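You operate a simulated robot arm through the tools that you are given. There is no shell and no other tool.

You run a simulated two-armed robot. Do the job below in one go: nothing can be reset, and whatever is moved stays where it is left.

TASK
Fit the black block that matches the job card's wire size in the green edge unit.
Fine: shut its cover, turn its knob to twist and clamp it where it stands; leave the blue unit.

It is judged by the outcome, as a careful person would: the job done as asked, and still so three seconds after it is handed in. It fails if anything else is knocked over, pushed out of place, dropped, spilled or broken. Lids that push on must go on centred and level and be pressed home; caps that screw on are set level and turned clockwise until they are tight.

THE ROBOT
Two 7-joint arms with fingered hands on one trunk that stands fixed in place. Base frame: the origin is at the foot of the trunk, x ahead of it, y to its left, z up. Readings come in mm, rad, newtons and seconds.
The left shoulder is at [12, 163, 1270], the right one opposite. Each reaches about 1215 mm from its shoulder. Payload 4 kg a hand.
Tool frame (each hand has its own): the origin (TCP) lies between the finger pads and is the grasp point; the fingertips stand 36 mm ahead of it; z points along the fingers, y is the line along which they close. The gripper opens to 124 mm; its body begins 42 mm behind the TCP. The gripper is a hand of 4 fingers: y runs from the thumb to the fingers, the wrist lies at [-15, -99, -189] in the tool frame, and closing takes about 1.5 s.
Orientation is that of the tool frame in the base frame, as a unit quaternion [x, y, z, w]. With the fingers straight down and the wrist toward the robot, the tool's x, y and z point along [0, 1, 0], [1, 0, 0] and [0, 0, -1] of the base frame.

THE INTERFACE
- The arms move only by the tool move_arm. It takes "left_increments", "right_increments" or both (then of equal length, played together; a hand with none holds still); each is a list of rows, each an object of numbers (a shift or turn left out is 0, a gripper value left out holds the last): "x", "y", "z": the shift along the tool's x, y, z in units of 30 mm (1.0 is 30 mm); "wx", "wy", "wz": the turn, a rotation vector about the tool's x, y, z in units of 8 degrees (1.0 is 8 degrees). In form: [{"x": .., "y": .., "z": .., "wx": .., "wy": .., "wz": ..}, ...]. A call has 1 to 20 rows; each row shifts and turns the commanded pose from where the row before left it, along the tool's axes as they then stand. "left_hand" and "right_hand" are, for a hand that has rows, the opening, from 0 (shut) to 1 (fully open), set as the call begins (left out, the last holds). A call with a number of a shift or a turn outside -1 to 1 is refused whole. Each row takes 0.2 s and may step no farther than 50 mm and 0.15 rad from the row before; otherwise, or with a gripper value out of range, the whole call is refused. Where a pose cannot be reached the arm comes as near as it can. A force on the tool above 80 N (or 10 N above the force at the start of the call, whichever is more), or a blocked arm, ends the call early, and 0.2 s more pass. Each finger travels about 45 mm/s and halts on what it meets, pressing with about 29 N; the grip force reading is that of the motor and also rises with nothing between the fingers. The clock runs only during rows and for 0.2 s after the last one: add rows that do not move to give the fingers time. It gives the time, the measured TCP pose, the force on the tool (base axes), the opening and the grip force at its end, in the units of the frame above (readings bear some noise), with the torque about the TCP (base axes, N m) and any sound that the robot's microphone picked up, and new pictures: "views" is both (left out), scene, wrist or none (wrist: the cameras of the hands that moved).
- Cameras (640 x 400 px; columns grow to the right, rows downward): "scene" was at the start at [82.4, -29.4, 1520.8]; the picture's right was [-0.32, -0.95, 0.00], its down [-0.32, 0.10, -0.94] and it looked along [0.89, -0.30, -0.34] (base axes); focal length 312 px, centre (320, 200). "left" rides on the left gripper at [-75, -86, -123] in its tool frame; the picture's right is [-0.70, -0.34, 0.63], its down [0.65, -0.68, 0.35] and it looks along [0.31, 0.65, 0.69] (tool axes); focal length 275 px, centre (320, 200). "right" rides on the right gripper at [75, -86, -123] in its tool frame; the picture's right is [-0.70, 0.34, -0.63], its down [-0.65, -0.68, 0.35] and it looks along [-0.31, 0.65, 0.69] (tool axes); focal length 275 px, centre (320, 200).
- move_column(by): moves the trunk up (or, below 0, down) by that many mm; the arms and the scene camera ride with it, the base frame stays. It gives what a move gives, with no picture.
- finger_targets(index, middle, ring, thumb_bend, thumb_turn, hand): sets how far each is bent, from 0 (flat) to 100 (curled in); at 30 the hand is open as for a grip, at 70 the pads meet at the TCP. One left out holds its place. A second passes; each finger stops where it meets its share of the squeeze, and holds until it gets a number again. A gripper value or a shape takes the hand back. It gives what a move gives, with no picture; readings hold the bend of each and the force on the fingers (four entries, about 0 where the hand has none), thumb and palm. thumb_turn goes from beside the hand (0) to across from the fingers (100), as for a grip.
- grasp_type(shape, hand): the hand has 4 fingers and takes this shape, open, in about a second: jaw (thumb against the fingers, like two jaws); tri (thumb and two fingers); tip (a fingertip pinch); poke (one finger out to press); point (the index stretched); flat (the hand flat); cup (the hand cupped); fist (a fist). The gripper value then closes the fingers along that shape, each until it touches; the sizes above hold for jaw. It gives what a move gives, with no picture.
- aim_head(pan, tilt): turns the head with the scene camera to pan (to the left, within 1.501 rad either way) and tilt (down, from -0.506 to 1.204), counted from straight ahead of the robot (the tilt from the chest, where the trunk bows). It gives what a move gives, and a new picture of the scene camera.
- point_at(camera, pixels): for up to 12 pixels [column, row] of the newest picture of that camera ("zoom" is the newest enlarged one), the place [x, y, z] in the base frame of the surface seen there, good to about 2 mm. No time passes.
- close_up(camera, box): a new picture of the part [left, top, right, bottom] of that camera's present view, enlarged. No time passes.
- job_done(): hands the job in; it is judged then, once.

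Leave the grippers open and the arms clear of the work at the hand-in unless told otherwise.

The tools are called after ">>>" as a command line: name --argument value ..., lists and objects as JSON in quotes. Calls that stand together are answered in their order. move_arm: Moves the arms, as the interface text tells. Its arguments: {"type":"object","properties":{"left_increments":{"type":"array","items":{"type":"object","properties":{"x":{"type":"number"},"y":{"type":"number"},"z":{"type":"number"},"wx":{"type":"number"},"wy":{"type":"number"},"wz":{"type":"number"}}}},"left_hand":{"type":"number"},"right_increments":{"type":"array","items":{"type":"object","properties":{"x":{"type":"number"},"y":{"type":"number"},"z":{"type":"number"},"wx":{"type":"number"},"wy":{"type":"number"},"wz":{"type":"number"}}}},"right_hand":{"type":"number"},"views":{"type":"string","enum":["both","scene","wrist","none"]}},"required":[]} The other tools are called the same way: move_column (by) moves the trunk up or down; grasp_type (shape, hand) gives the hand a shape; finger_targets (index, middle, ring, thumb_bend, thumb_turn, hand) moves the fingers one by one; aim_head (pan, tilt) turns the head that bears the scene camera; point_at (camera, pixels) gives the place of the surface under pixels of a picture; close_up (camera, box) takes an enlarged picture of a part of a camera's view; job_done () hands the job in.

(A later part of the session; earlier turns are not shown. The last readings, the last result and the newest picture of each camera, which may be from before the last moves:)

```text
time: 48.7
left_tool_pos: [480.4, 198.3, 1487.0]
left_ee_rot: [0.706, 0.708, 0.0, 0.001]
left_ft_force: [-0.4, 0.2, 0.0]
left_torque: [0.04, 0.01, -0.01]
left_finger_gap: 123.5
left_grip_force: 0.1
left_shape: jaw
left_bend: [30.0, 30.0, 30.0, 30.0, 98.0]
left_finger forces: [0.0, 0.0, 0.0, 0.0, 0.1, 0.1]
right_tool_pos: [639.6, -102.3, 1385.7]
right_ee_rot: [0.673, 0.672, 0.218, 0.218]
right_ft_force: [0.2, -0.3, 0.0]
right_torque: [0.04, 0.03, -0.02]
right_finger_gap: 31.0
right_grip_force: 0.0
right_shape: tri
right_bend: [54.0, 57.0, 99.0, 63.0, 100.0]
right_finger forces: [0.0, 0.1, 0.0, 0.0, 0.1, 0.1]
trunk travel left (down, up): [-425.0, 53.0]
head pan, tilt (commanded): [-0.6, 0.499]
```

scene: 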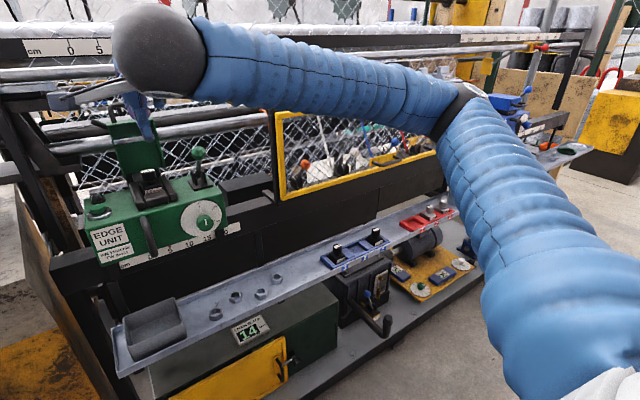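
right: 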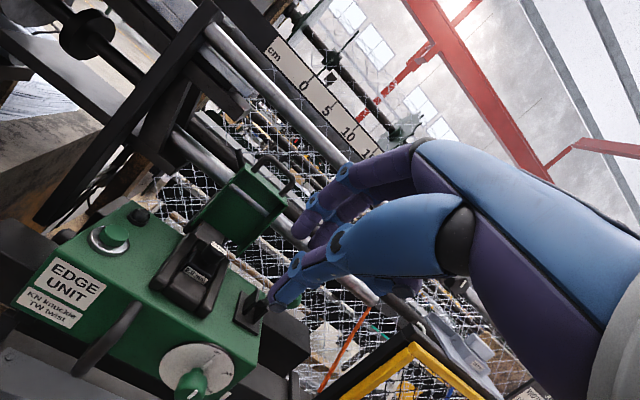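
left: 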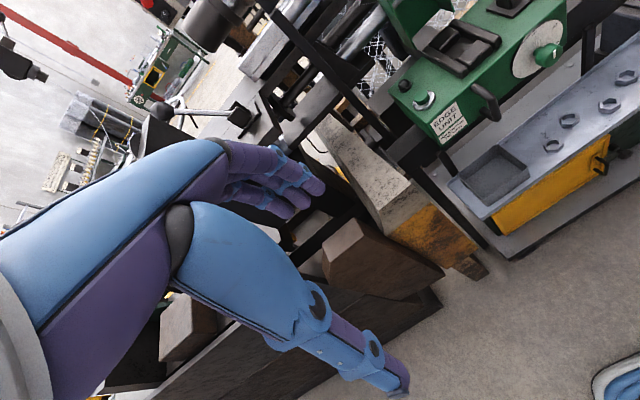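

The forearm would pass only about 30 mm from the lever, so I'd rather use the left hand for the cover and keep the right one for the dial. I'll move the right hand out to the right (y≈−400) and finish turning it to point forward there.

>>> move_arm --right_increments '[{"x": -1}, {"x": -1}, {"x": -1}, {"x": -1}, {"x": -1}, {"x": -1}, {"x": -1}, {"x": -1}, {"x": -1}, {"x": -1}, {"wx": -0.84375}, {"wx": -0.84375}, {"wx": -0.84375}, {"wx": -0.84375}, {"wx": -0.84375}, {"wx": -0.84375}, {"wx": -0.84375}, {"wx": -0.84375}, {}]'

```text
time: 52.7
left_tool_pos: [482.2, 199.6, 1488.3]
left_ee_rot: [0.707, 0.707, -0.002, 0.0]
left_ft_force: [-0.4, 0.6, 0.6]
left_torque: [0.01, 0.01, 0.02]
left_finger_gap: 123.8
left_grip_force: 0.0
left_shape: jaw
left_bend: [30.0, 30.0, 30.0, 30.0, 98.0]
left_finger forces: [0.0, 0.0, 0.1, 0.1, 0.1, 0.0]
right_tool_pos: [642.6, -387.3, 1390.4]
right_ee_rot: [0.5, 0.5, 0.501, 0.499]
right_ft_force: [0.0, 0.7, -0.8]
right_torque: [-0.01, -0.01, -0.01]
right_finger_gap: 30.9
right_grip_force: 0.1
right_shape: tri
right_bend: [54.0, 57.0, 99.0, 63.0, 100.0]
right_finger forces: [0.0, 0.0, 0.0, 0.1, 0.1, 0.0]
right hand out of reach, approached as far as the arm can: row 14
trunk travel left (down, up): [-425.0, 53.0]
head pan, tilt (commanded): [-0.6, 0.499]
```

scene: 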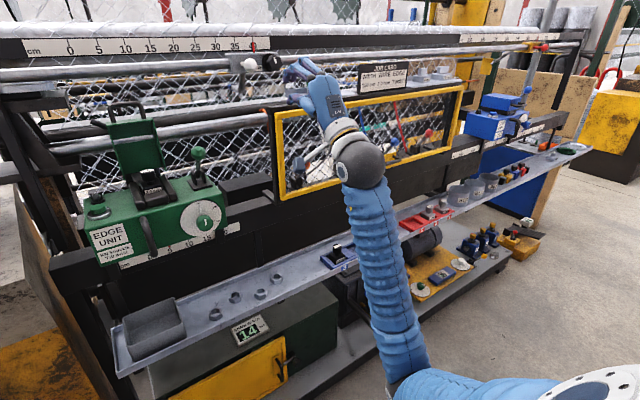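
right: 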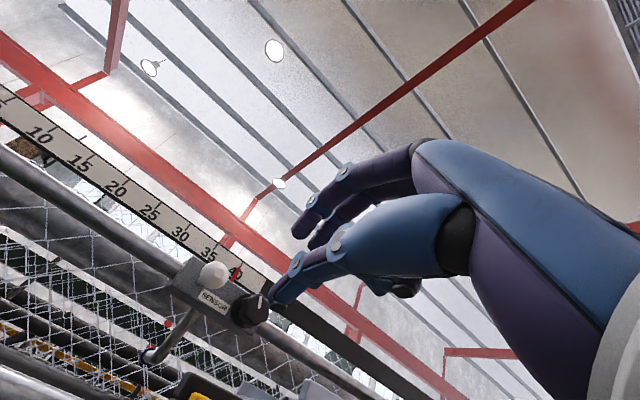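

The right hand is now at (643,−387,1390), pointing forward with its forearm coming up from below. Now the left hand: set it to tri shape, then move to about (640, 60, 1390) and start turning it forward.

>>> grasp_type --shape "tri" --hand "left"

>>> aim_head --pan 0.0 --tilt 0.4

>>> move_arm --left_increments '[{"y": 0.88, "x": -0.77, "z": 0.545}, {"y": 0.88, "x": -0.77, "z": 0.545}, {"y": 0.88, "x": -0.77, "z": 0.545}, {"y": 0.88, "x": -0.77, "z": 0.545}, {"y": 0.88, "x": -0.77, "z": 0.545}, {"y": 0.88, "x": -0.77, "z": 0.545}, {"wx": -0.9375}, {"wx": -0.9375}, {"wx": -0.9375}, {"wx": -0.9375}, {"wx": -0.9375}, {"wx": -0.9375}]' --left_hand 0.25

```text
time: 53.6
left_tool_pos: [483.2, 198.5, 1487.6]
left_ee_rot: [0.706, 0.709, 0.0, -0.001]
left_ft_force: [0.6, -0.8, 0.2]
left_torque: [0.01, 0.0, -0.03]
left_finger_gap: 123.6
left_grip_force: 0.1
left_shape: tri
left_bend: [30.0, 30.0, 99.0, 30.0, 98.0]
left_finger forces: [0.0, 0.1, 0.0, 0.1, 0.1, 0.0]
right_tool_pos: [641.2, -388.4, 1390.4]
right_ee_rot: [0.5, 0.501, 0.499, 0.5]
right_ft_force: [-0.7, 0.3, 0.9]
right_torque: [0.03, 0.02, -0.01]
right_finger_gap: 31.0
right_grip_force: 0.0
right_shape: tri
right_bend: [54.0, 57.0, 99.0, 63.0, 100.0]
right_finger forces: [0.0, 0.0, 0.0, 0.0, 0.0, 0.1]
trunk travel left (down, up): [-425.0, 53.0]
head pan, tilt (commanded): [-0.6, 0.499]
```

```text
time: 54.6
left_tool_pos: [481.4, 198.4, 1487.3]
left_ee_rot: [0.706, 0.708, 0.0, 0.0]
left_ft_force: [0.2, -0.4, -0.8]
left_torque: [-0.01, -0.01, -0.01]
left_finger_gap: 123.7
left_grip_force: 0.0
left_shape: tri
left_bend: [30.0, 30.0, 99.0, 30.0, 98.0]
left_finger forces: [0.0, 0.0, 0.0, 0.0, 0.0, 0.0]
right_tool_pos: [641.3, -388.8, 1390.3]
right_ee_rot: [0.5, 0.501, 0.5, 0.499]
right_ft_force: [-0.7, -0.1, -0.1]
right_torque: [0.01, 0.01, 0.02]
right_finger_gap: 30.7
right_grip_force: 0.1
right_shape: tri
right_bend: [54.0, 57.0, 99.0, 63.0, 100.0]
right_finger forces: [0.0, 0.1, 0.0, 0.1, 0.1, 0.0]
trunk travel left (down, up): [-425.0, 53.0]
head pan, tilt (commanded): [0.0, 0.4]
```

scene: 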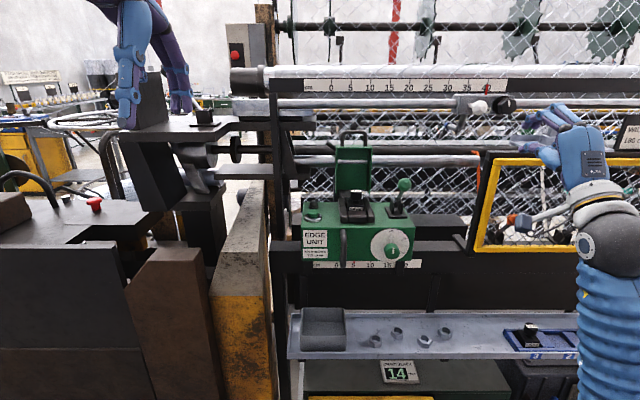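

```text
time: 57.2
left_tool_pos: [640.8, 60.5, 1389.3]
left_ee_rot: [0.653, 0.654, 0.271, 0.271]
left_ft_force: [0.6, -0.3, 1.1]
left_torque: [0.0, 0.01, -0.01]
left_finger_gap: 31.0
left_grip_force: 0.1
left_shape: tri
left_bend: [54.0, 57.0, 99.0, 63.0, 100.0]
left_finger forces: [0.0, 0.0, 0.0, 0.0, 0.0, 0.1]
right_tool_pos: [641.3, -388.1, 1390.6]
right_ee_rot: [0.5, 0.499, 0.5, 0.501]
right_ft_force: [0.2, 0.7, 0.7]
right_torque: [0.02, 0.03, 0.03]
right_finger_gap: 31.3
right_grip_force: 0.0
right_shape: tri
right_bend: [54.0, 57.0, 99.0, 63.0, 100.0]
right_finger forces: [0.1, 0.0, 0.0, 0.0, 0.1, 0.1]
trunk travel left (down, up): [-425.0, 53.0]
head pan, tilt (commanded): [0.0, 0.4]
```

scene: 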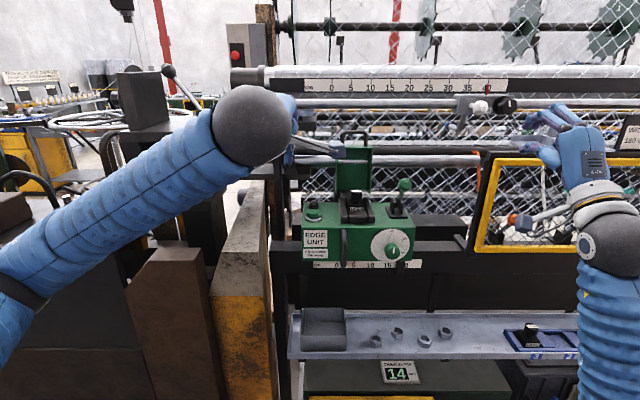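
left: 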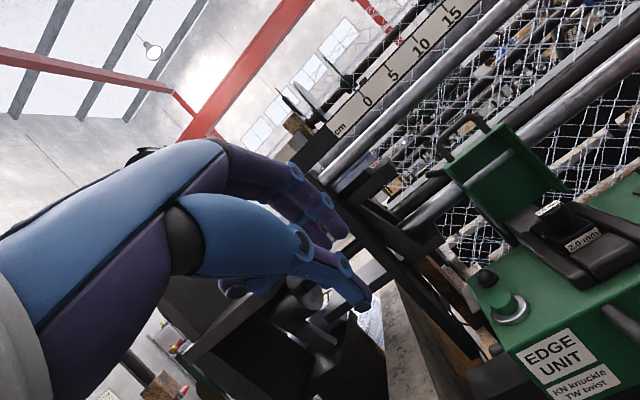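

Left hand is half turned. I'll finish the 45° that remain, watching the arm.

>>> move_arm --left_increments '[{"wx": -0.9375}, {"wx": -0.9375}, {"wx": -0.9375}, {"wx": -0.9375}, {"wx": -0.9375}, {"wx": -0.9375}, {}]'

```text
time: 58.8
left_tool_pos: [640.7, 58.7, 1388.8]
left_ee_rot: [0.499, 0.501, 0.501, 0.499]
left_ft_force: [0.3, 0.3, -0.3]
left_torque: [0.04, 0.04, -0.01]
left_finger_gap: 31.2
left_grip_force: 0.1
left_shape: tri
left_bend: [54.0, 57.0, 99.0, 63.0, 100.0]
left_finger forces: [0.0, 0.0, 0.0, 0.1, 0.0, 0.0]
right_tool_pos: [641.7, -388.8, 1390.1]
right_ee_rot: [0.499, 0.5, 0.5, 0.501]
right_ft_force: [0.0, -0.4, 0.9]
right_torque: [0.0, -0.02, -0.01]
right_finger_gap: 30.9
right_grip_force: 0.0
right_shape: tri
right_bend: [54.0, 57.0, 99.0, 63.0, 100.0]
right_finger forces: [0.0, 0.1, 0.1, 0.1, 0.0, 0.1]
trunk travel left (down, up): [-425.0, 53.0]
head pan, tilt (commanded): [0.0, 0.4]
```

scene: 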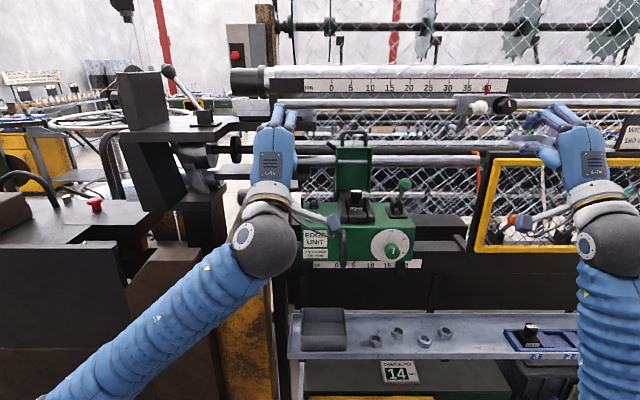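
left: 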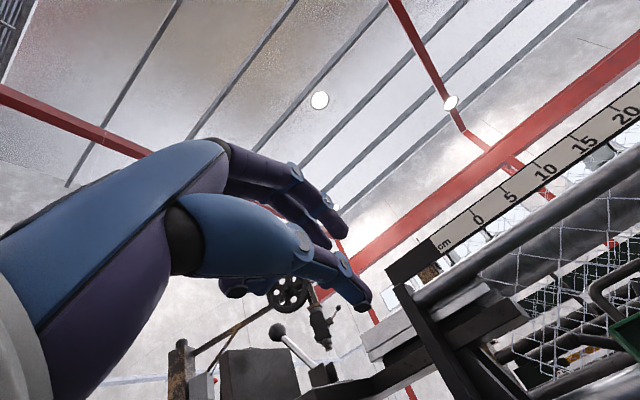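

The left hand points forward. Its wrist camera sits low on its right side, so I'll take the handle at its left part (y≈−85) to stay well clear of the lever. I move to (880, −85, 1338), just in front of the handle.

>>> move_arm --left_increments '[{"x": -0.96, "y": -0.34}, {"x": -0.96, "y": -0.34}, {"x": -0.96, "y": -0.34}, {"x": -0.96, "y": -0.34}, {"x": -0.96, "y": -0.34}, {"z": 1}, {"z": 1}, {"z": 1}, {"z": 1}, {"z": 1}, {"z": 1}, {"z": 1}, {"z": 0.9}, {}]'

>>> close_up --camera "scene" --box '[260, 60, 440, 260]'

```text
time: 60.8
left_tool_pos: [784.3, -31.7, 1294.5]
left_ee_rot: [0.515, 0.482, 0.553, 0.444]
left_ft_force: [-0.8, 0.6, 0.9]
left_torque: [-0.01, 0.02, 0.01]
left_finger_gap: 31.1
left_grip_force: 0.0
left_shape: tri
left_bend: [54.0, 57.0, 99.0, 63.0, 100.0]
left_finger forces: [0.0, 0.0, 0.1, 0.0, 0.0, 0.1]
right_tool_pos: [640.9, -389.5, 1390.7]
right_ee_rot: [0.499, 0.501, 0.501, 0.499]
right_ft_force: [0.5, 0.1, 0.5]
right_torque: [-0.05, 0.01, -0.01]
right_finger_gap: 30.9
right_grip_force: 0.0
right_shape: tri
right_bend: [54.0, 57.0, 99.0, 63.0, 100.0]
right_finger forces: [0.1, 0.1, 0.1, 0.0, 0.0, 0.0]
trunk travel left (down, up): [-425.0, 53.0]
head pan, tilt (commanded): [0.0, 0.4]
stopped in row 10 (left hand): the arm was blocked; the commanded pose is now the measured one
```

scene: 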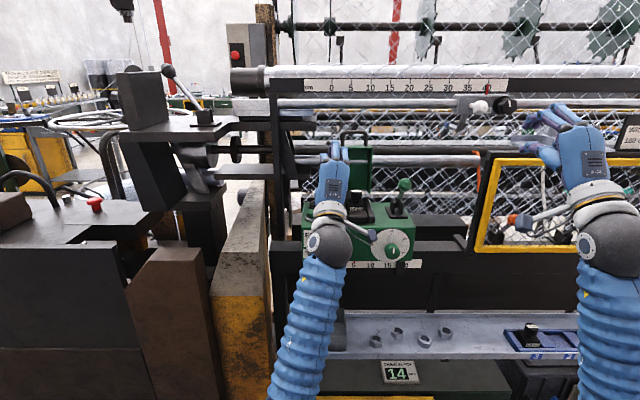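
left: 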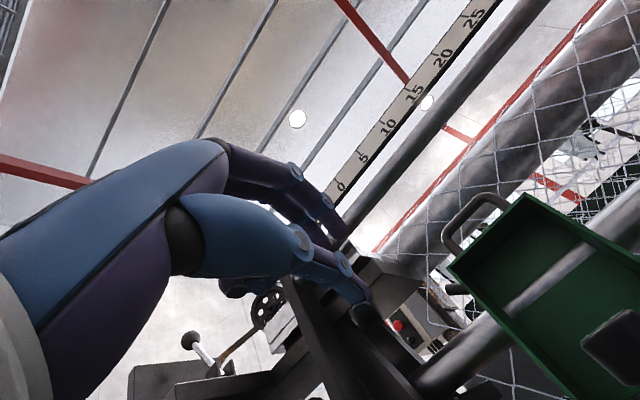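

```text
2.00 times, centred on (350, 160) of scene
```

zoom: 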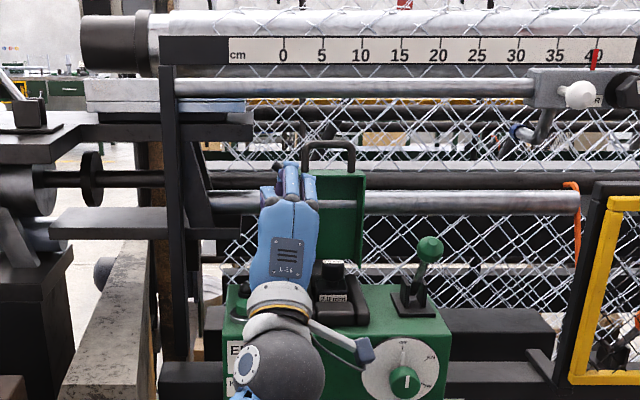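

The left arm was blocked and ended at (784,−32,1294), slightly turned, with no force on the tool. I must see what the arm met before moving on; I'll look down along the forearm.

>>> aim_head --pan 0.2 --tilt 0.95

>>> point_at --camera "scene" --pixels '[[320, 100], [320, 150], [320, 200], [320, 250], [320, 300], [320, 350], [280, 200], [360, 200], [400, 200], [240, 250], [400, 100], [250, 350]]'

```text
time: 61.8
left_tool_pos: [783.9, -32.1, 1293.8]
left_ee_rot: [0.515, 0.483, 0.554, 0.442]
left_ft_force: [-0.8, 0.3, 0.0]
left_torque: [0.04, 0.01, 0.03]
left_finger_gap: 31.3
left_grip_force: 0.1
left_shape: tri
left_bend: [54.0, 57.0, 99.0, 63.0, 100.0]
left_finger forces: [0.1, 0.0, 0.0, 0.1, 0.0, 0.0]
right_tool_pos: [641.1, -389.1, 1390.7]
right_ee_rot: [0.5, 0.5, 0.5, 0.5]
right_ft_force: [-0.2, -0.1, -0.3]
right_torque: [0.01, 0.0, 0.01]
right_finger_gap: 30.8
right_grip_force: 0.0
right_shape: tri
right_bend: [54.0, 57.0, 99.0, 63.0, 100.0]
right_finger forces: [0.0, 0.0, 0.1, 0.0, 0.0, 0.1]
trunk travel left (down, up): [-425.0, 53.0]
head pan, tilt (commanded): [0.201, 0.949]
```

scene: 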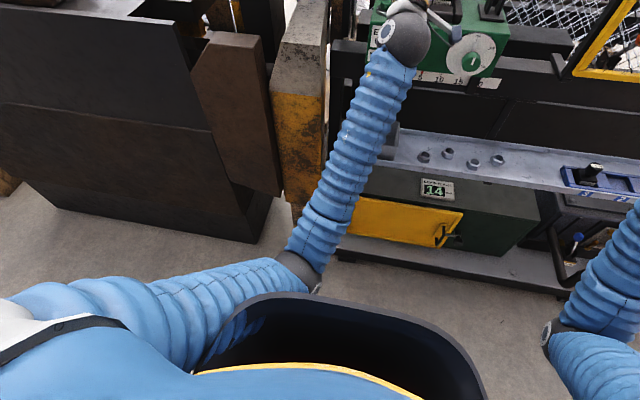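

```text
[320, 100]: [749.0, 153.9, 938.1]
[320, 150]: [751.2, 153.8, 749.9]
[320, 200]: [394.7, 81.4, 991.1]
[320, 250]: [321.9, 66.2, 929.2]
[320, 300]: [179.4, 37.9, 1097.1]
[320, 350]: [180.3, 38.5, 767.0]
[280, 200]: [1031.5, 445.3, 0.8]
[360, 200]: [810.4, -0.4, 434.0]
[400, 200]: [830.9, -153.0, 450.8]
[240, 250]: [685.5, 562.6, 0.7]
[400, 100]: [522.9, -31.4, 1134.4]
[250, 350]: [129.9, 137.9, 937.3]
```

The left upper arm met the robot's own trunk (elbow at about (310,75,890)); nothing in the workplace was touched. The right arm is nearly straight behind the handle (shoulder y −163), so it suits this better. I'll take the left hand back out to the left and up.

>>> move_arm --left_increments '[{"x": 0.9, "y": 0.4}, {"x": 0.9, "y": 0.4}, {"x": 0.9, "y": 0.4}, {"x": 0.9, "y": 0.4}, {"x": 0.9, "y": 0.4, "wz": -0.25, "wy": -0.13}, {"x": 0.9, "y": 0.4, "wz": -0.25, "wy": -0.13}, {"z": -0.9, "wz": -0.25, "wy": -0.13}, {"z": -0.9, "wz": -0.25, "wy": -0.13}, {"z": -0.9}, {"z": -0.9}, {"z": -0.9}, {}]'

>>> aim_head --pan 0.0 --tilt 0.4

```text
time: 64.4
left_tool_pos: [638.9, 114.7, 1386.7]
left_ee_rot: [0.5, 0.501, 0.501, 0.498]
left_ft_force: [0.1, -0.3, 0.8]
left_torque: [-0.02, 0.01, 0.03]
left_finger_gap: 31.1
left_grip_force: 0.1
left_shape: tri
left_bend: [54.0, 57.0, 99.0, 63.0, 100.0]
left_finger forces: [0.0, 0.1, 0.0, 0.0, 0.0, 0.0]
right_tool_pos: [642.3, -388.2, 1389.4]
right_ee_rot: [0.5, 0.5, 0.5, 0.5]
right_ft_force: [0.5, 0.7, -0.8]
right_torque: [0.02, 0.03, -0.01]
right_finger_gap: 31.0
right_grip_force: 0.1
right_shape: tri
right_bend: [54.0, 57.0, 99.0, 63.0, 100.0]
right_finger forces: [0.1, 0.1, 0.0, 0.0, 0.0, 0.0]
trunk travel left (down, up): [-425.0, 53.0]
head pan, tilt (commanded): [0.201, 0.949]
```

scene: 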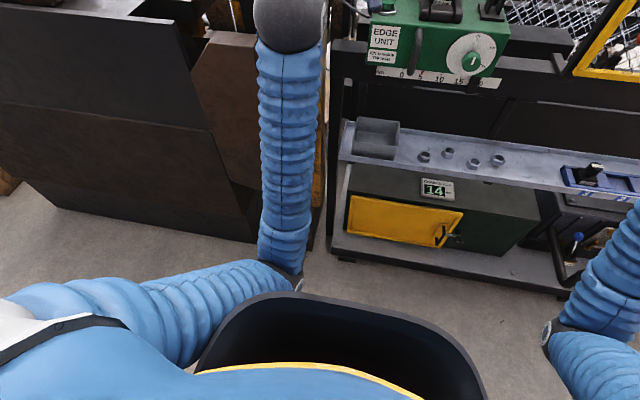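
left: 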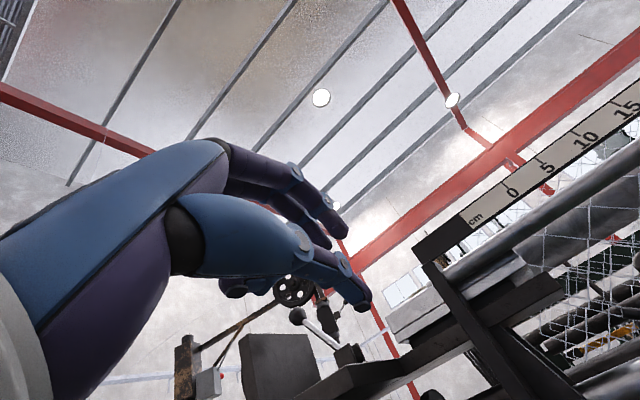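

```text
time: 65.4
left_tool_pos: [637.5, 115.7, 1387.0]
left_ee_rot: [0.499, 0.501, 0.501, 0.498]
left_ft_force: [0.4, 0.4, 0.5]
left_torque: [-0.02, 0.0, 0.01]
left_finger_gap: 31.1
left_grip_force: 0.0
left_shape: tri
left_bend: [54.0, 57.0, 99.0, 63.0, 100.0]
left_finger forces: [0.0, 0.0, 0.1, 0.0, 0.0, 0.1]
right_tool_pos: [641.8, -388.2, 1390.0]
right_ee_rot: [0.499, 0.501, 0.501, 0.5]
right_ft_force: [-0.5, -0.5, 0.3]
right_torque: [-0.01, 0.03, 0.02]
right_finger_gap: 31.0
right_grip_force: 0.0
right_shape: tri
right_bend: [54.0, 57.0, 99.0, 63.0, 100.0]
right_finger forces: [0.0, 0.0, 0.0, 0.0, 0.0, 0.0]
trunk travel left (down, up): [-425.0, 53.0]
head pan, tilt (commanded): [0.0, 0.4]
```

scene: 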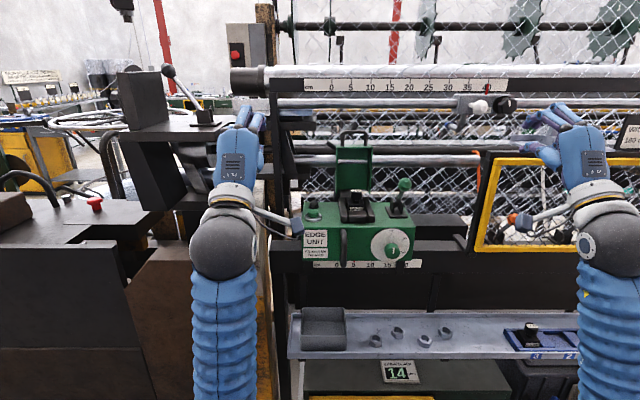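

Now I'll shift the left hand further left (for room) while the right hand moves across to y≈−90, z≈1338, still well back at x≈640.

>>> move_arm --left_increments '[{"x": 0.5}, {"x": 0.5}, {"x": 0.5}, {"x": 0.5}, {"x": 0.5}, {"x": 0.5}, {"x": 0.5}, {}, {}, {}, {}]' --right_increments '[{"x": 0.99, "y": -0.173}, {"x": 0.99, "y": -0.173}, {"x": 0.99, "y": -0.173}, {"x": 0.99, "y": -0.173}, {"x": 0.99, "y": -0.173}, {"x": 0.99, "y": -0.173}, {"x": 0.99, "y": -0.173}, {"x": 0.99, "y": -0.173}, {"x": 0.99, "y": -0.173}, {"x": 0.99, "y": -0.173}, {}]'

```text
time: 67.8
left_tool_pos: [638.1, 221.2, 1387.2]
left_ee_rot: [0.499, 0.501, 0.502, 0.498]
left_ft_force: [-1.3, 0.6, 0.2]
left_torque: [0.03, 0.02, -0.01]
left_finger_gap: 31.0
left_grip_force: 0.0
left_shape: tri
left_bend: [54.0, 57.0, 99.0, 63.0, 100.0]
left_finger forces: [0.0, 0.0, 0.0, 0.0, 0.0, 0.0]
right_tool_pos: [569.8, -356.3, 1368.6]
right_ee_rot: [0.496, 0.507, 0.503, 0.495]
right_ft_force: [-0.2, 0.2, 1.1]
right_torque: [-0.02, 0.0, 0.0]
right_finger_gap: 31.2
right_grip_force: 0.1
right_shape: tri
right_bend: [54.0, 57.0, 99.0, 63.0, 100.0]
right_finger forces: [0.1, 0.0, 0.0, 0.0, 0.0, 0.0]
right hand out of reach, approached as far as the arm can: row 1, 2, 3, 4, 5, 6, 7, 8, 9, 10
trunk travel left (down, up): [-425.0, 53.0]
head pan, tilt (commanded): [0.0, 0.4]
```

scene: 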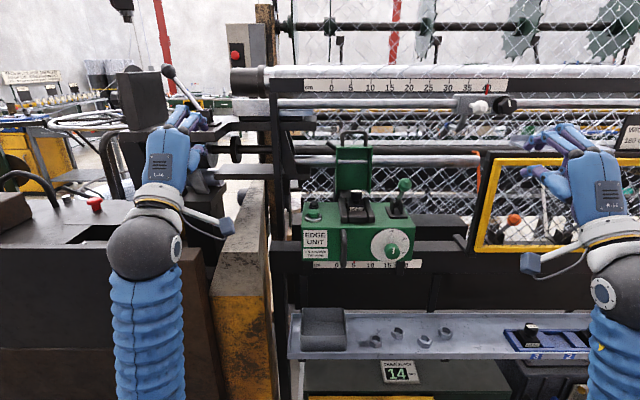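
right: 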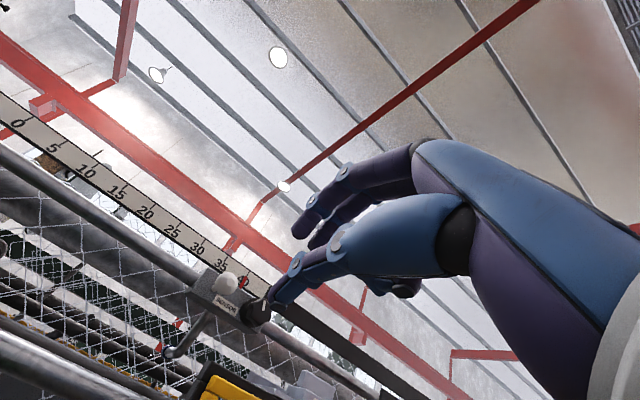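
left: 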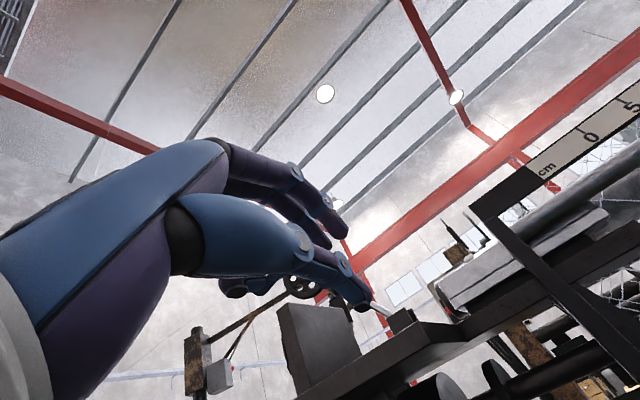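

The right arm could not fold that close to the body; it stayed at (570,−356,1369). It should reach if I go further forward, so I'll step the command forward in small calls and watch.

>>> move_arm --right_increments '[{"z": 0.5}, {"z": 0.5}, {}]' --views "none"

```text
time: 68.6
left_tool_pos: [636.6, 222.3, 1386.3]
left_ee_rot: [0.499, 0.501, 0.501, 0.498]
left_ft_force: [0.0, 0.2, -0.3]
left_torque: [-0.04, 0.02, -0.01]
left_finger_gap: 31.1
left_grip_force: 0.0
left_shape: tri
left_bend: [54.0, 57.0, 99.0, 63.0, 100.0]
left_finger forces: [0.0, 0.1, 0.1, 0.1, 0.0, 0.0]
right_tool_pos: [594.2, -371.9, 1371.0]
right_ee_rot: [0.497, 0.504, 0.502, 0.497]
right_ft_force: [0.2, 0.0, -1.1]
right_torque: [0.04, -0.01, 0.02]
right_finger_gap: 31.2
right_grip_force: 0.1
right_shape: tri
right_bend: [54.0, 57.0, 99.0, 63.0, 100.0]
right_finger forces: [0.1, 0.1, 0.0, 0.1, 0.1, 0.1]
right hand out of reach, approached as far as the arm can: row 1, 2
trunk travel left (down, up): [-425.0, 53.0]
head pan, tilt (commanded): [0.0, 0.4]
```

The command is ahead of the arm. To keep things orderly I'll bring the command back to about (672,−388,1390), where the arm can follow.

>>> move_arm --right_increments '[{"x": -0.99, "y": 0.173}, {"x": -0.99, "y": 0.173}, {"x": -0.99, "y": 0.173}, {"x": -0.99, "y": 0.173}, {"x": -0.99, "y": 0.173}, {"x": -0.99, "y": 0.173}, {"x": -0.99, "y": 0.173}, {"x": -0.99, "y": 0.173}, {"x": -0.99, "y": 0.173}, {"x": -0.99, "y": 0.173}, {}]' --views "none"

```text
time: 71.0
left_tool_pos: [637.0, 220.4, 1387.1]
left_ee_rot: [0.5, 0.501, 0.501, 0.498]
left_ft_force: [0.0, 0.1, 0.1]
left_torque: [-0.02, 0.0, 0.0]
left_finger_gap: 30.9
left_grip_force: 0.2
left_shape: tri
left_bend: [54.0, 57.0, 99.0, 63.0, 100.0]
left_finger forces: [0.0, 0.0, 0.0, 0.1, 0.0, 0.0]
right_tool_pos: [595.3, -668.7, 1420.9]
right_ee_rot: [0.499, 0.501, 0.501, 0.5]
right_ft_force: [-0.1, 0.1, -0.2]
right_torque: [0.05, 0.02, 0.03]
right_finger_gap: 31.0
right_grip_force: 0.1
right_shape: tri
right_bend: [54.0, 57.0, 99.0, 63.0, 100.0]
right_finger forces: [0.1, 0.0, 0.0, 0.1, 0.1, 0.0]
trunk travel left (down, up): [-425.0, 53.0]
head pan, tilt (commanded): [0.0, 0.4]
```

The arm went to (595,−669,1421) – the command follows what the arm reaches, good to know. In this elbow-low posture it can't come inward. I'll turn the right hand back to pointing down here so the arm returns to its elbow-out posture.

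>>> move_arm --right_increments '[{"wx": 0.9375}, {"wx": 0.9375}, {"wx": 0.9375}, {"wx": 0.9375}, {"wx": 0.9375}, {"wx": 0.9375}, {"wx": 0.9375}, {"wx": 0.9375}, {"wx": 0.9375}, {"wx": 0.9375}, {"wx": 0.9375}, {"wx": 0.9375}, {}]' --views "scene"

>>> aim_head --pan -0.6 --tilt 0.4

```text
time: 73.8
left_tool_pos: [636.7, 220.2, 1388.6]
left_ee_rot: [0.499, 0.501, 0.503, 0.497]
left_ft_force: [-0.5, 0.1, 0.0]
left_torque: [-0.01, 0.04, 0.03]
left_finger_gap: 31.1
left_grip_force: 0.1
left_shape: tri
left_bend: [54.0, 57.0, 99.0, 63.0, 100.0]
left_finger forces: [0.0, 0.1, 0.1, 0.1, 0.0, 0.0]
right_tool_pos: [595.6, -669.8, 1421.7]
right_ee_rot: [0.706, 0.708, 0.0, -0.001]
right_ft_force: [-0.6, 0.1, 1.2]
right_torque: [0.0, -0.03, -0.01]
right_finger_gap: 31.1
right_grip_force: 0.0
right_shape: tri
right_bend: [54.0, 57.0, 99.0, 63.0, 100.0]
right_finger forces: [0.0, 0.1, 0.0, 0.1, 0.0, 0.0]
trunk travel left (down, up): [-425.0, 53.0]
head pan, tilt (commanded): [0.0, 0.4]
```

scene: 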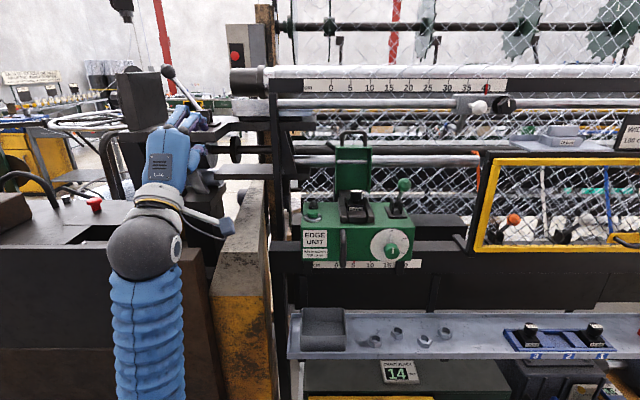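

```text
time: 74.8
left_tool_pos: [637.3, 219.8, 1386.6]
left_ee_rot: [0.499, 0.501, 0.502, 0.498]
left_ft_force: [-0.7, 0.5, 0.9]
left_torque: [0.01, 0.02, 0.01]
left_finger_gap: 30.9
left_grip_force: 0.1
left_shape: tri
left_bend: [54.0, 57.0, 99.0, 63.0, 100.0]
left_finger forces: [0.1, 0.0, 0.0, 0.0, 0.1, 0.2]
right_tool_pos: [594.6, -669.8, 1423.3]
right_ee_rot: [0.707, 0.708, 0.0, 0.0]
right_ft_force: [-0.7, 0.8, -0.6]
right_torque: [-0.02, 0.0, 0.0]
right_finger_gap: 31.0
right_grip_force: 0.0
right_shape: tri
right_bend: [54.0, 57.0, 99.0, 63.0, 100.0]
right_finger forces: [0.0, 0.1, 0.1, 0.0, 0.0, 0.1]
trunk travel left (down, up): [-425.0, 53.0]
head pan, tilt (commanded): [-0.6, 0.4]
```

scene: 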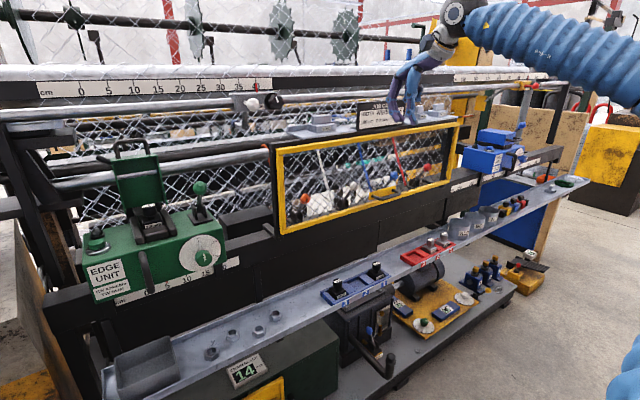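

The right arm is back in its elbow-out posture. I'll bring the hand, pointing down, to about (850, −95, 1385), in front of the silver bar, to test tilting it forward there where the reach is longer.

>>> move_arm --right_increments '[{"x": 1, "y": 0.3}, {"x": 1, "y": 0.3}, {"x": 1, "y": 0.3}, {"x": 1, "y": 0.3}, {"x": 1, "y": 0.3}, {"x": 1, "y": 0.3}, {"x": 1, "y": 0.3}, {"x": 1, "y": 0.3}, {"x": 1, "y": 0.3}, {"x": 1, "y": 0.3}, {"x": 1, "y": 0.3}, {"x": 1, "y": 0.3}, {"x": 1, "y": 0.3}, {"x": 1, "y": 0.3}, {"x": 1, "y": 0.3}, {"x": 1, "y": 0.9, "z": 0.3}, {"x": 1, "y": 0.9, "z": 0.3}, {"x": 1, "y": 0.9, "z": 0.3}, {"x": 1, "y": 0.9, "z": 0.3}, {"x": 0.2}]' --views "scene"

>>> aim_head --pan -0.15 --tilt 0.35

```text
time: 79.0
left_tool_pos: [635.0, 221.3, 1388.3]
left_ee_rot: [0.499, 0.501, 0.502, 0.498]
left_ft_force: [-0.1, 0.2, 0.8]
left_torque: [-0.01, 0.0, -0.01]
left_finger_gap: 31.1
left_grip_force: 0.0
left_shape: tri
left_bend: [54.0, 57.0, 99.0, 63.0, 100.0]
left_finger forces: [0.0, 0.0, 0.0, 0.0, 0.0, 0.1]
right_tool_pos: [812.1, -120.0, 1383.1]
right_ee_rot: [0.708, 0.706, 0.001, -0.001]
right_ft_force: [-0.5, 0.8, 0.0]
right_torque: [0.01, 0.0, 0.02]
right_finger_gap: 31.0
right_grip_force: 0.0
right_shape: tri
right_bend: [54.0, 57.0, 99.0, 63.0, 100.0]
right_finger forces: [0.0, 0.1, 0.1, 0.0, 0.0, 0.0]
right hand out of reach, approached as far as the arm can: row 19, 20
trunk travel left (down, up): [-425.0, 53.0]
head pan, tilt (commanded): [-0.6, 0.4]
```

scene: 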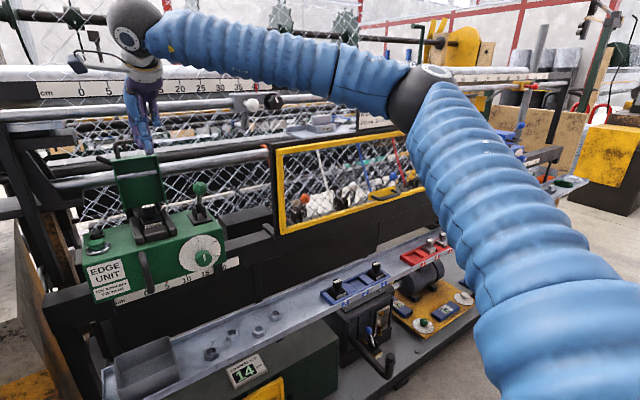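

```text
time: 79.9
left_tool_pos: [636.5, 220.6, 1387.9]
left_ee_rot: [0.499, 0.502, 0.502, 0.498]
left_ft_force: [-0.2, -1.0, -0.3]
left_torque: [0.02, 0.02, -0.01]
left_finger_gap: 31.1
left_grip_force: 0.1
left_shape: tri
left_bend: [54.0, 57.0, 99.0, 63.0, 100.0]
left_finger forces: [0.0, 0.0, 0.0, 0.0, 0.1, 0.1]
right_tool_pos: [814.0, -121.2, 1382.3]
right_ee_rot: [0.707, 0.708, 0.0, 0.001]
right_ft_force: [-0.8, 0.2, -0.8]
right_torque: [0.03, -0.04, 0.0]
right_finger_gap: 30.6
right_grip_force: 0.0
right_shape: tri
right_bend: [54.0, 57.0, 99.0, 63.0, 100.0]
right_finger forces: [0.0, 0.1, 0.0, 0.0, 0.0, 0.1]
trunk travel left (down, up): [-425.0, 53.0]
head pan, tilt (commanded): [-0.15, 0.351]
```

scene: 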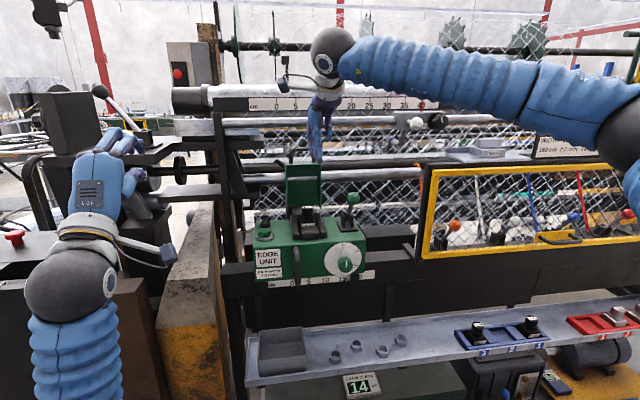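

The arm reached (813,−120,1382). Here I'll try tilting the hand forward in steps and watch whether the arm can follow.

>>> move_arm --right_increments '[{"wx": -0.9}, {"wx": -0.9}, {"wx": -0.9}, {"wx": -0.9}, {"wx": -0.9}, {}]' --views "scene"

```text
time: 81.3
left_tool_pos: [637.0, 220.2, 1387.1]
left_ee_rot: [0.5, 0.501, 0.502, 0.497]
left_ft_force: [0.3, 0.9, -0.5]
left_torque: [0.01, 0.03, 0.0]
left_finger_gap: 30.9
left_grip_force: 0.1
left_shape: tri
left_bend: [54.0, 57.0, 99.0, 63.0, 100.0]
left_finger forces: [0.0, 0.1, 0.1, 0.0, 0.0, 0.1]
right_tool_pos: [812.9, -120.0, 1382.7]
right_ee_rot: [0.671, 0.673, 0.219, 0.219]
right_ft_force: [-0.8, 1.2, 0.3]
right_torque: [-0.01, 0.01, 0.01]
right_finger_gap: 31.1
right_grip_force: 0.0
right_shape: tri
right_bend: [54.0, 57.0, 99.0, 63.0, 100.0]
right_finger forces: [0.1, 0.0, 0.1, 0.1, 0.0, 0.1]
trunk travel left (down, up): [-425.0, 53.0]
head pan, tilt (commanded): [-0.15, 0.351]
```

scene: 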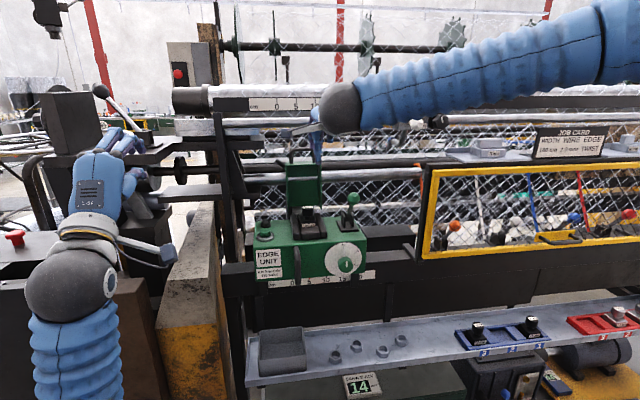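

36° reached without trouble; the elbow is high on the right. I'll continue tilting another 29°.

>>> move_arm --right_increments '[{"wx": -0.9}, {"wx": -0.9}, {"wx": -0.9}, {"wx": -0.9}, {}]' --views "scene"

```text
time: 82.5
left_tool_pos: [637.9, 220.9, 1387.1]
left_ee_rot: [0.5, 0.501, 0.502, 0.497]
left_ft_force: [0.0, 0.3, -0.3]
left_torque: [-0.02, 0.02, 0.02]
left_finger_gap: 31.2
left_grip_force: 0.1
left_shape: tri
left_bend: [54.0, 57.0, 99.0, 63.0, 100.0]
left_finger forces: [0.0, 0.1, 0.0, 0.0, 0.1, 0.0]
right_tool_pos: [809.1, -119.1, 1393.2]
right_ee_rot: [0.624, 0.62, 0.335, 0.337]
right_ft_force: [-1.4, 0.2, -0.1]
right_torque: [0.01, -0.05, 0.03]
right_finger_gap: 31.1
right_grip_force: 0.1
right_shape: tri
right_bend: [54.0, 57.0, 99.0, 63.0, 100.0]
right_finger forces: [0.0, 0.1, 0.0, 0.0, 0.0, 0.0]
right hand out of reach, approached as far as the arm can: row 3, 4
trunk travel left (down, up): [-425.0, 53.0]
head pan, tilt (commanded): [-0.15, 0.351]
```

scene: 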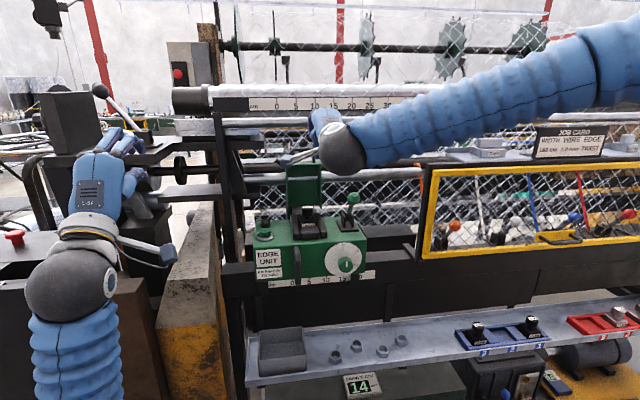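

The wrist limit here is about 57° of tilt. When the left hand was turned at x≈640 near its own shoulder line it settled into an elbow-low posture that allowed it to point fully forward, so I'll do the same on the right: back to about (640, −95, 1390), then finish the turn.

>>> move_arm --right_increments '[{"y": -0.52, "z": -0.79}, {"y": -0.52, "z": -0.79}, {"y": -0.52, "z": -0.79, "x": 0.2}, {"y": -0.52, "z": -0.79, "x": 0.2}, {"y": -0.52, "z": -0.79, "x": 0.2}, {"y": -0.52, "z": -0.79, "x": 0.2}, {}]' --views "scene"

```text
time: 84.1
left_tool_pos: [637.5, 221.0, 1386.8]
left_ee_rot: [0.5, 0.501, 0.502, 0.497]
left_ft_force: [0.2, 0.7, 0.5]
left_torque: [0.0, 0.0, 0.0]
left_finger_gap: 31.0
left_grip_force: 0.0
left_shape: tri
left_bend: [54.0, 57.0, 99.0, 63.0, 100.0]
left_finger forces: [0.0, 0.0, 0.0, 0.0, 0.0, 0.0]
right_tool_pos: [640.3, -93.0, 1391.8]
right_ee_rot: [0.625, 0.62, 0.334, 0.337]
right_ft_force: [0.6, 0.4, 0.4]
right_torque: [0.02, 0.0, -0.02]
right_finger_gap: 30.9
right_grip_force: 0.0
right_shape: tri
right_bend: [54.0, 57.0, 99.0, 63.0, 100.0]
right_finger forces: [0.0, 0.0, 0.0, 0.1, 0.1, 0.0]
trunk travel left (down, up): [-425.0, 53.0]
head pan, tilt (commanded): [-0.15, 0.351]
```

scene: 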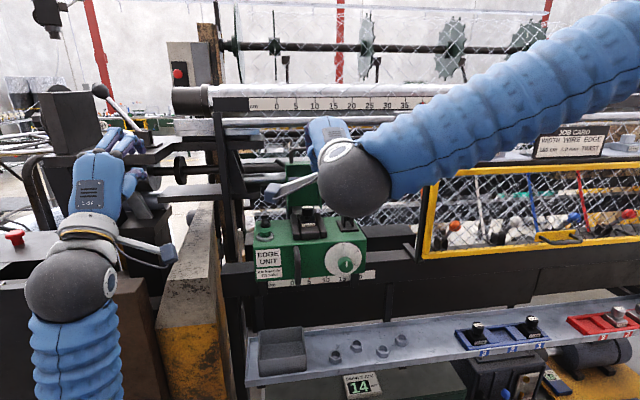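

>>> move_arm --right_increments '[{"wx": -0.9}, {"wx": -0.9}, {"wx": -0.9}, {}]' --views "scene"

```text
time: 85.1
left_tool_pos: [636.8, 221.6, 1388.1]
left_ee_rot: [0.5, 0.5, 0.501, 0.499]
left_ft_force: [0.6, 0.6, 0.3]
left_torque: [0.02, -0.01, 0.01]
left_finger_gap: 31.3
left_grip_force: 0.1
left_shape: tri
left_bend: [54.0, 57.0, 99.0, 63.0, 100.0]
left_finger forces: [0.1, 0.0, 0.0, 0.1, 0.0, 0.1]
right_tool_pos: [635.8, -94.7, 1399.3]
right_ee_rot: [0.605, 0.598, 0.37, 0.373]
right_ft_force: [-0.6, -0.6, 0.2]
right_torque: [0.01, 0.03, 0.01]
right_finger_gap: 31.2
right_grip_force: 0.1
right_shape: tri
right_bend: [54.0, 57.0, 99.0, 63.0, 100.0]
right_finger forces: [0.1, 0.1, 0.1, 0.0, 0.0, 0.1]
right hand out of reach, approached as far as the arm can: row 1, 2, 3
trunk travel left (down, up): [-425.0, 53.0]
head pan, tilt (commanded): [-0.15, 0.351]
```

scene: 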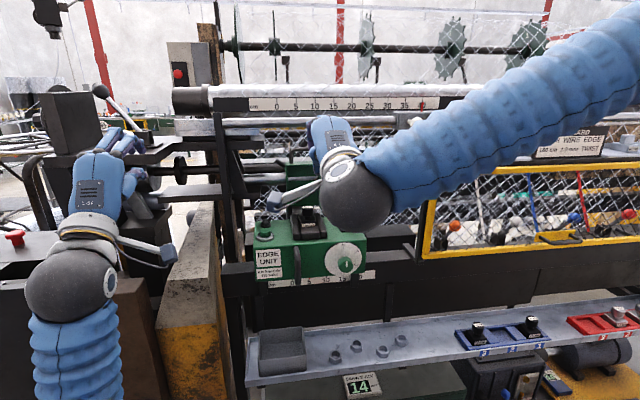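

The elbow is now too high for this. The posture depends on the path taken, so I'll repeat the earlier path that gave a good posture: hand down, go low to the right (600,−680,1000), then come back to (600,−100,1300).

>>> move_arm --right_increments '[{"wx": 0.882}, {"wx": 0.882}, {"wx": 0.882}, {"wx": 0.882}, {"wx": 0.882}, {"wx": 0.882}, {"wx": 0.882}, {"wx": 0.882}, {"wx": 0.882}, {}]' --views "none"

>>> move_arm --right_increments '[{"x": -0.975, "z": 0.667}, {"x": -0.975, "z": 0.667}, {"x": -0.975, "z": 0.667}, {"x": -0.975, "z": 0.667}, {"x": -0.975, "z": 0.667}, {"x": -0.975, "z": 0.667}, {"x": -0.975, "z": 0.667}, {"x": -0.975, "z": 0.667}, {"x": -0.975, "z": 0.667}, {"x": -0.975, "z": 0.667}, {"x": -0.975, "z": 0.667}, {"x": -0.975, "z": 0.667}, {"x": -0.975, "z": 0.667}, {"x": -0.975, "z": 0.667}, {"x": -0.975, "z": 0.667}, {"x": -0.975, "z": 0.667}, {"x": -0.975, "z": 0.667}, {"x": -0.975, "z": 0.667}, {"x": -0.975, "z": 0.667}, {"x": -0.975, "z": 0.667}]' --views "scene"

```text
time: 87.3
left_tool_pos: [635.6, 221.2, 1387.7]
left_ee_rot: [0.499, 0.501, 0.502, 0.498]
left_ft_force: [-0.5, -0.7, 0.0]
left_torque: [0.05, -0.01, 0.01]
left_finger_gap: 31.0
left_grip_force: 0.1
left_shape: tri
left_bend: [54.0, 57.0, 99.0, 63.0, 100.0]
left_finger forces: [0.0, 0.0, 0.1, 0.1, 0.0, 0.0]
right_tool_pos: [634.1, -96.0, 1399.5]
right_ee_rot: [0.71, 0.704, 0.0, -0.001]
right_ft_force: [0.6, 0.6, -0.1]
right_torque: [0.0, -0.02, -0.01]
right_finger_gap: 31.0
right_grip_force: 0.0
right_shape: tri
right_bend: [54.0, 57.0, 99.0, 63.0, 100.0]
right_finger forces: [0.0, 0.0, 0.0, 0.0, 0.0, 0.0]
trunk travel left (down, up): [-425.0, 53.0]
head pan, tilt (commanded): [-0.15, 0.351]
```

```text
time: 91.5
left_tool_pos: [637.0, 220.9, 1387.1]
left_ee_rot: [0.5, 0.501, 0.501, 0.498]
left_ft_force: [-0.3, -0.2, 0.2]
left_torque: [0.0, 0.01, 0.03]
left_finger_gap: 31.2
left_grip_force: 0.0
left_shape: tri
left_bend: [54.0, 57.0, 99.0, 63.0, 100.0]
left_finger forces: [0.1, 0.0, 0.0, 0.0, 0.0, 0.0]
right_tool_pos: [626.9, -681.2, 997.6]
right_ee_rot: [0.711, 0.703, 0.001, -0.002]
right_ft_force: [-0.5, 0.9, 0.3]
right_torque: [-0.02, 0.01, -0.01]
right_finger_gap: 31.0
right_grip_force: 0.0
right_shape: tri
right_bend: [54.0, 57.0, 99.0, 63.0, 100.0]
right_finger forces: [0.1, 0.1, 0.1, 0.0, 0.0, 0.0]
trunk travel left (down, up): [-425.0, 53.0]
head pan, tilt (commanded): [-0.15, 0.351]
```

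scene: 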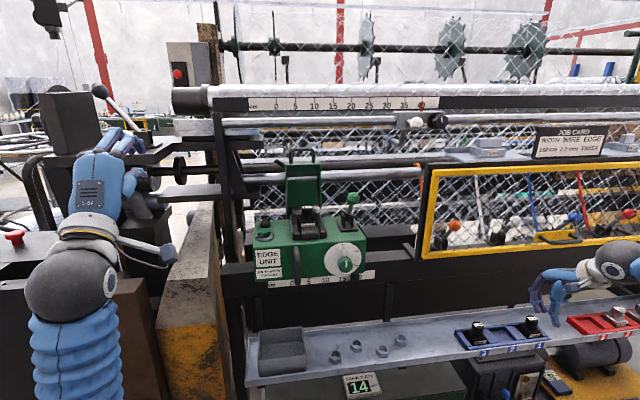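

Now back along the earlier path to (600,−100,1300).

>>> move_arm --right_increments '[{"x": 0.97, "y": -0.03, "z": -0.5}, {"x": 0.97, "y": -0.03, "z": -0.5}, {"x": 0.97, "y": -0.03, "z": -0.5}, {"x": 0.97, "y": -0.03, "z": -0.5}, {"x": 0.97, "y": -0.03, "z": -0.5}, {"x": 0.97, "y": -0.03, "z": -0.5}, {"x": 0.97, "y": -0.03, "z": -0.5}, {"x": 0.97, "y": -0.03, "z": -0.5}, {"x": 0.97, "y": -0.03, "z": -0.5}, {"x": 0.97, "y": -0.03, "z": -0.5}, {"x": 0.97, "y": -0.03, "z": -0.5}, {"x": 0.97, "y": -0.03, "z": -0.5}, {"x": 0.97, "y": -0.03, "z": -0.5}, {"x": 0.97, "y": -0.03, "z": -0.5}, {"x": 0.97, "y": -0.03, "z": -0.5}, {"x": 0.97, "y": -0.03, "z": -0.5}, {"x": 0.97, "y": -0.03, "z": -0.5}, {"x": 0.97, "y": -0.03, "z": -0.5}, {"x": 0.97, "y": -0.03, "z": -0.5}, {"x": 0.97, "y": -0.03, "z": -0.5}]' --views "scene"

```text
time: 95.7
left_tool_pos: [638.4, 221.2, 1386.0]
left_ee_rot: [0.5, 0.501, 0.501, 0.498]
left_ft_force: [-0.8, 0.6, -1.6]
left_torque: [-0.03, 0.01, 0.0]
left_finger_gap: 31.0
left_grip_force: 0.1
left_shape: tri
left_bend: [54.0, 57.0, 99.0, 63.0, 100.0]
left_finger forces: [0.0, 0.1, 0.0, 0.0, 0.0, 0.0]
right_tool_pos: [617.8, -97.3, 1300.3]
right_ee_rot: [0.712, 0.702, 0.0, -0.001]
right_ft_force: [0.2, -0.1, 0.0]
right_torque: [-0.01, 0.03, 0.03]
right_finger_gap: 31.2
right_grip_force: 0.1
right_shape: tri
right_bend: [54.0, 57.0, 99.0, 63.0, 100.0]
right_finger forces: [0.1, 0.1, 0.0, 0.0, 0.0, 0.0]
trunk travel left (down, up): [-425.0, 53.0]
head pan, tilt (commanded): [-0.15, 0.351]
```

scene: 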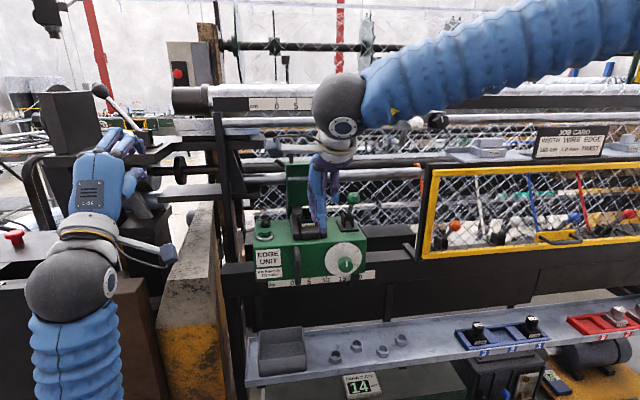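

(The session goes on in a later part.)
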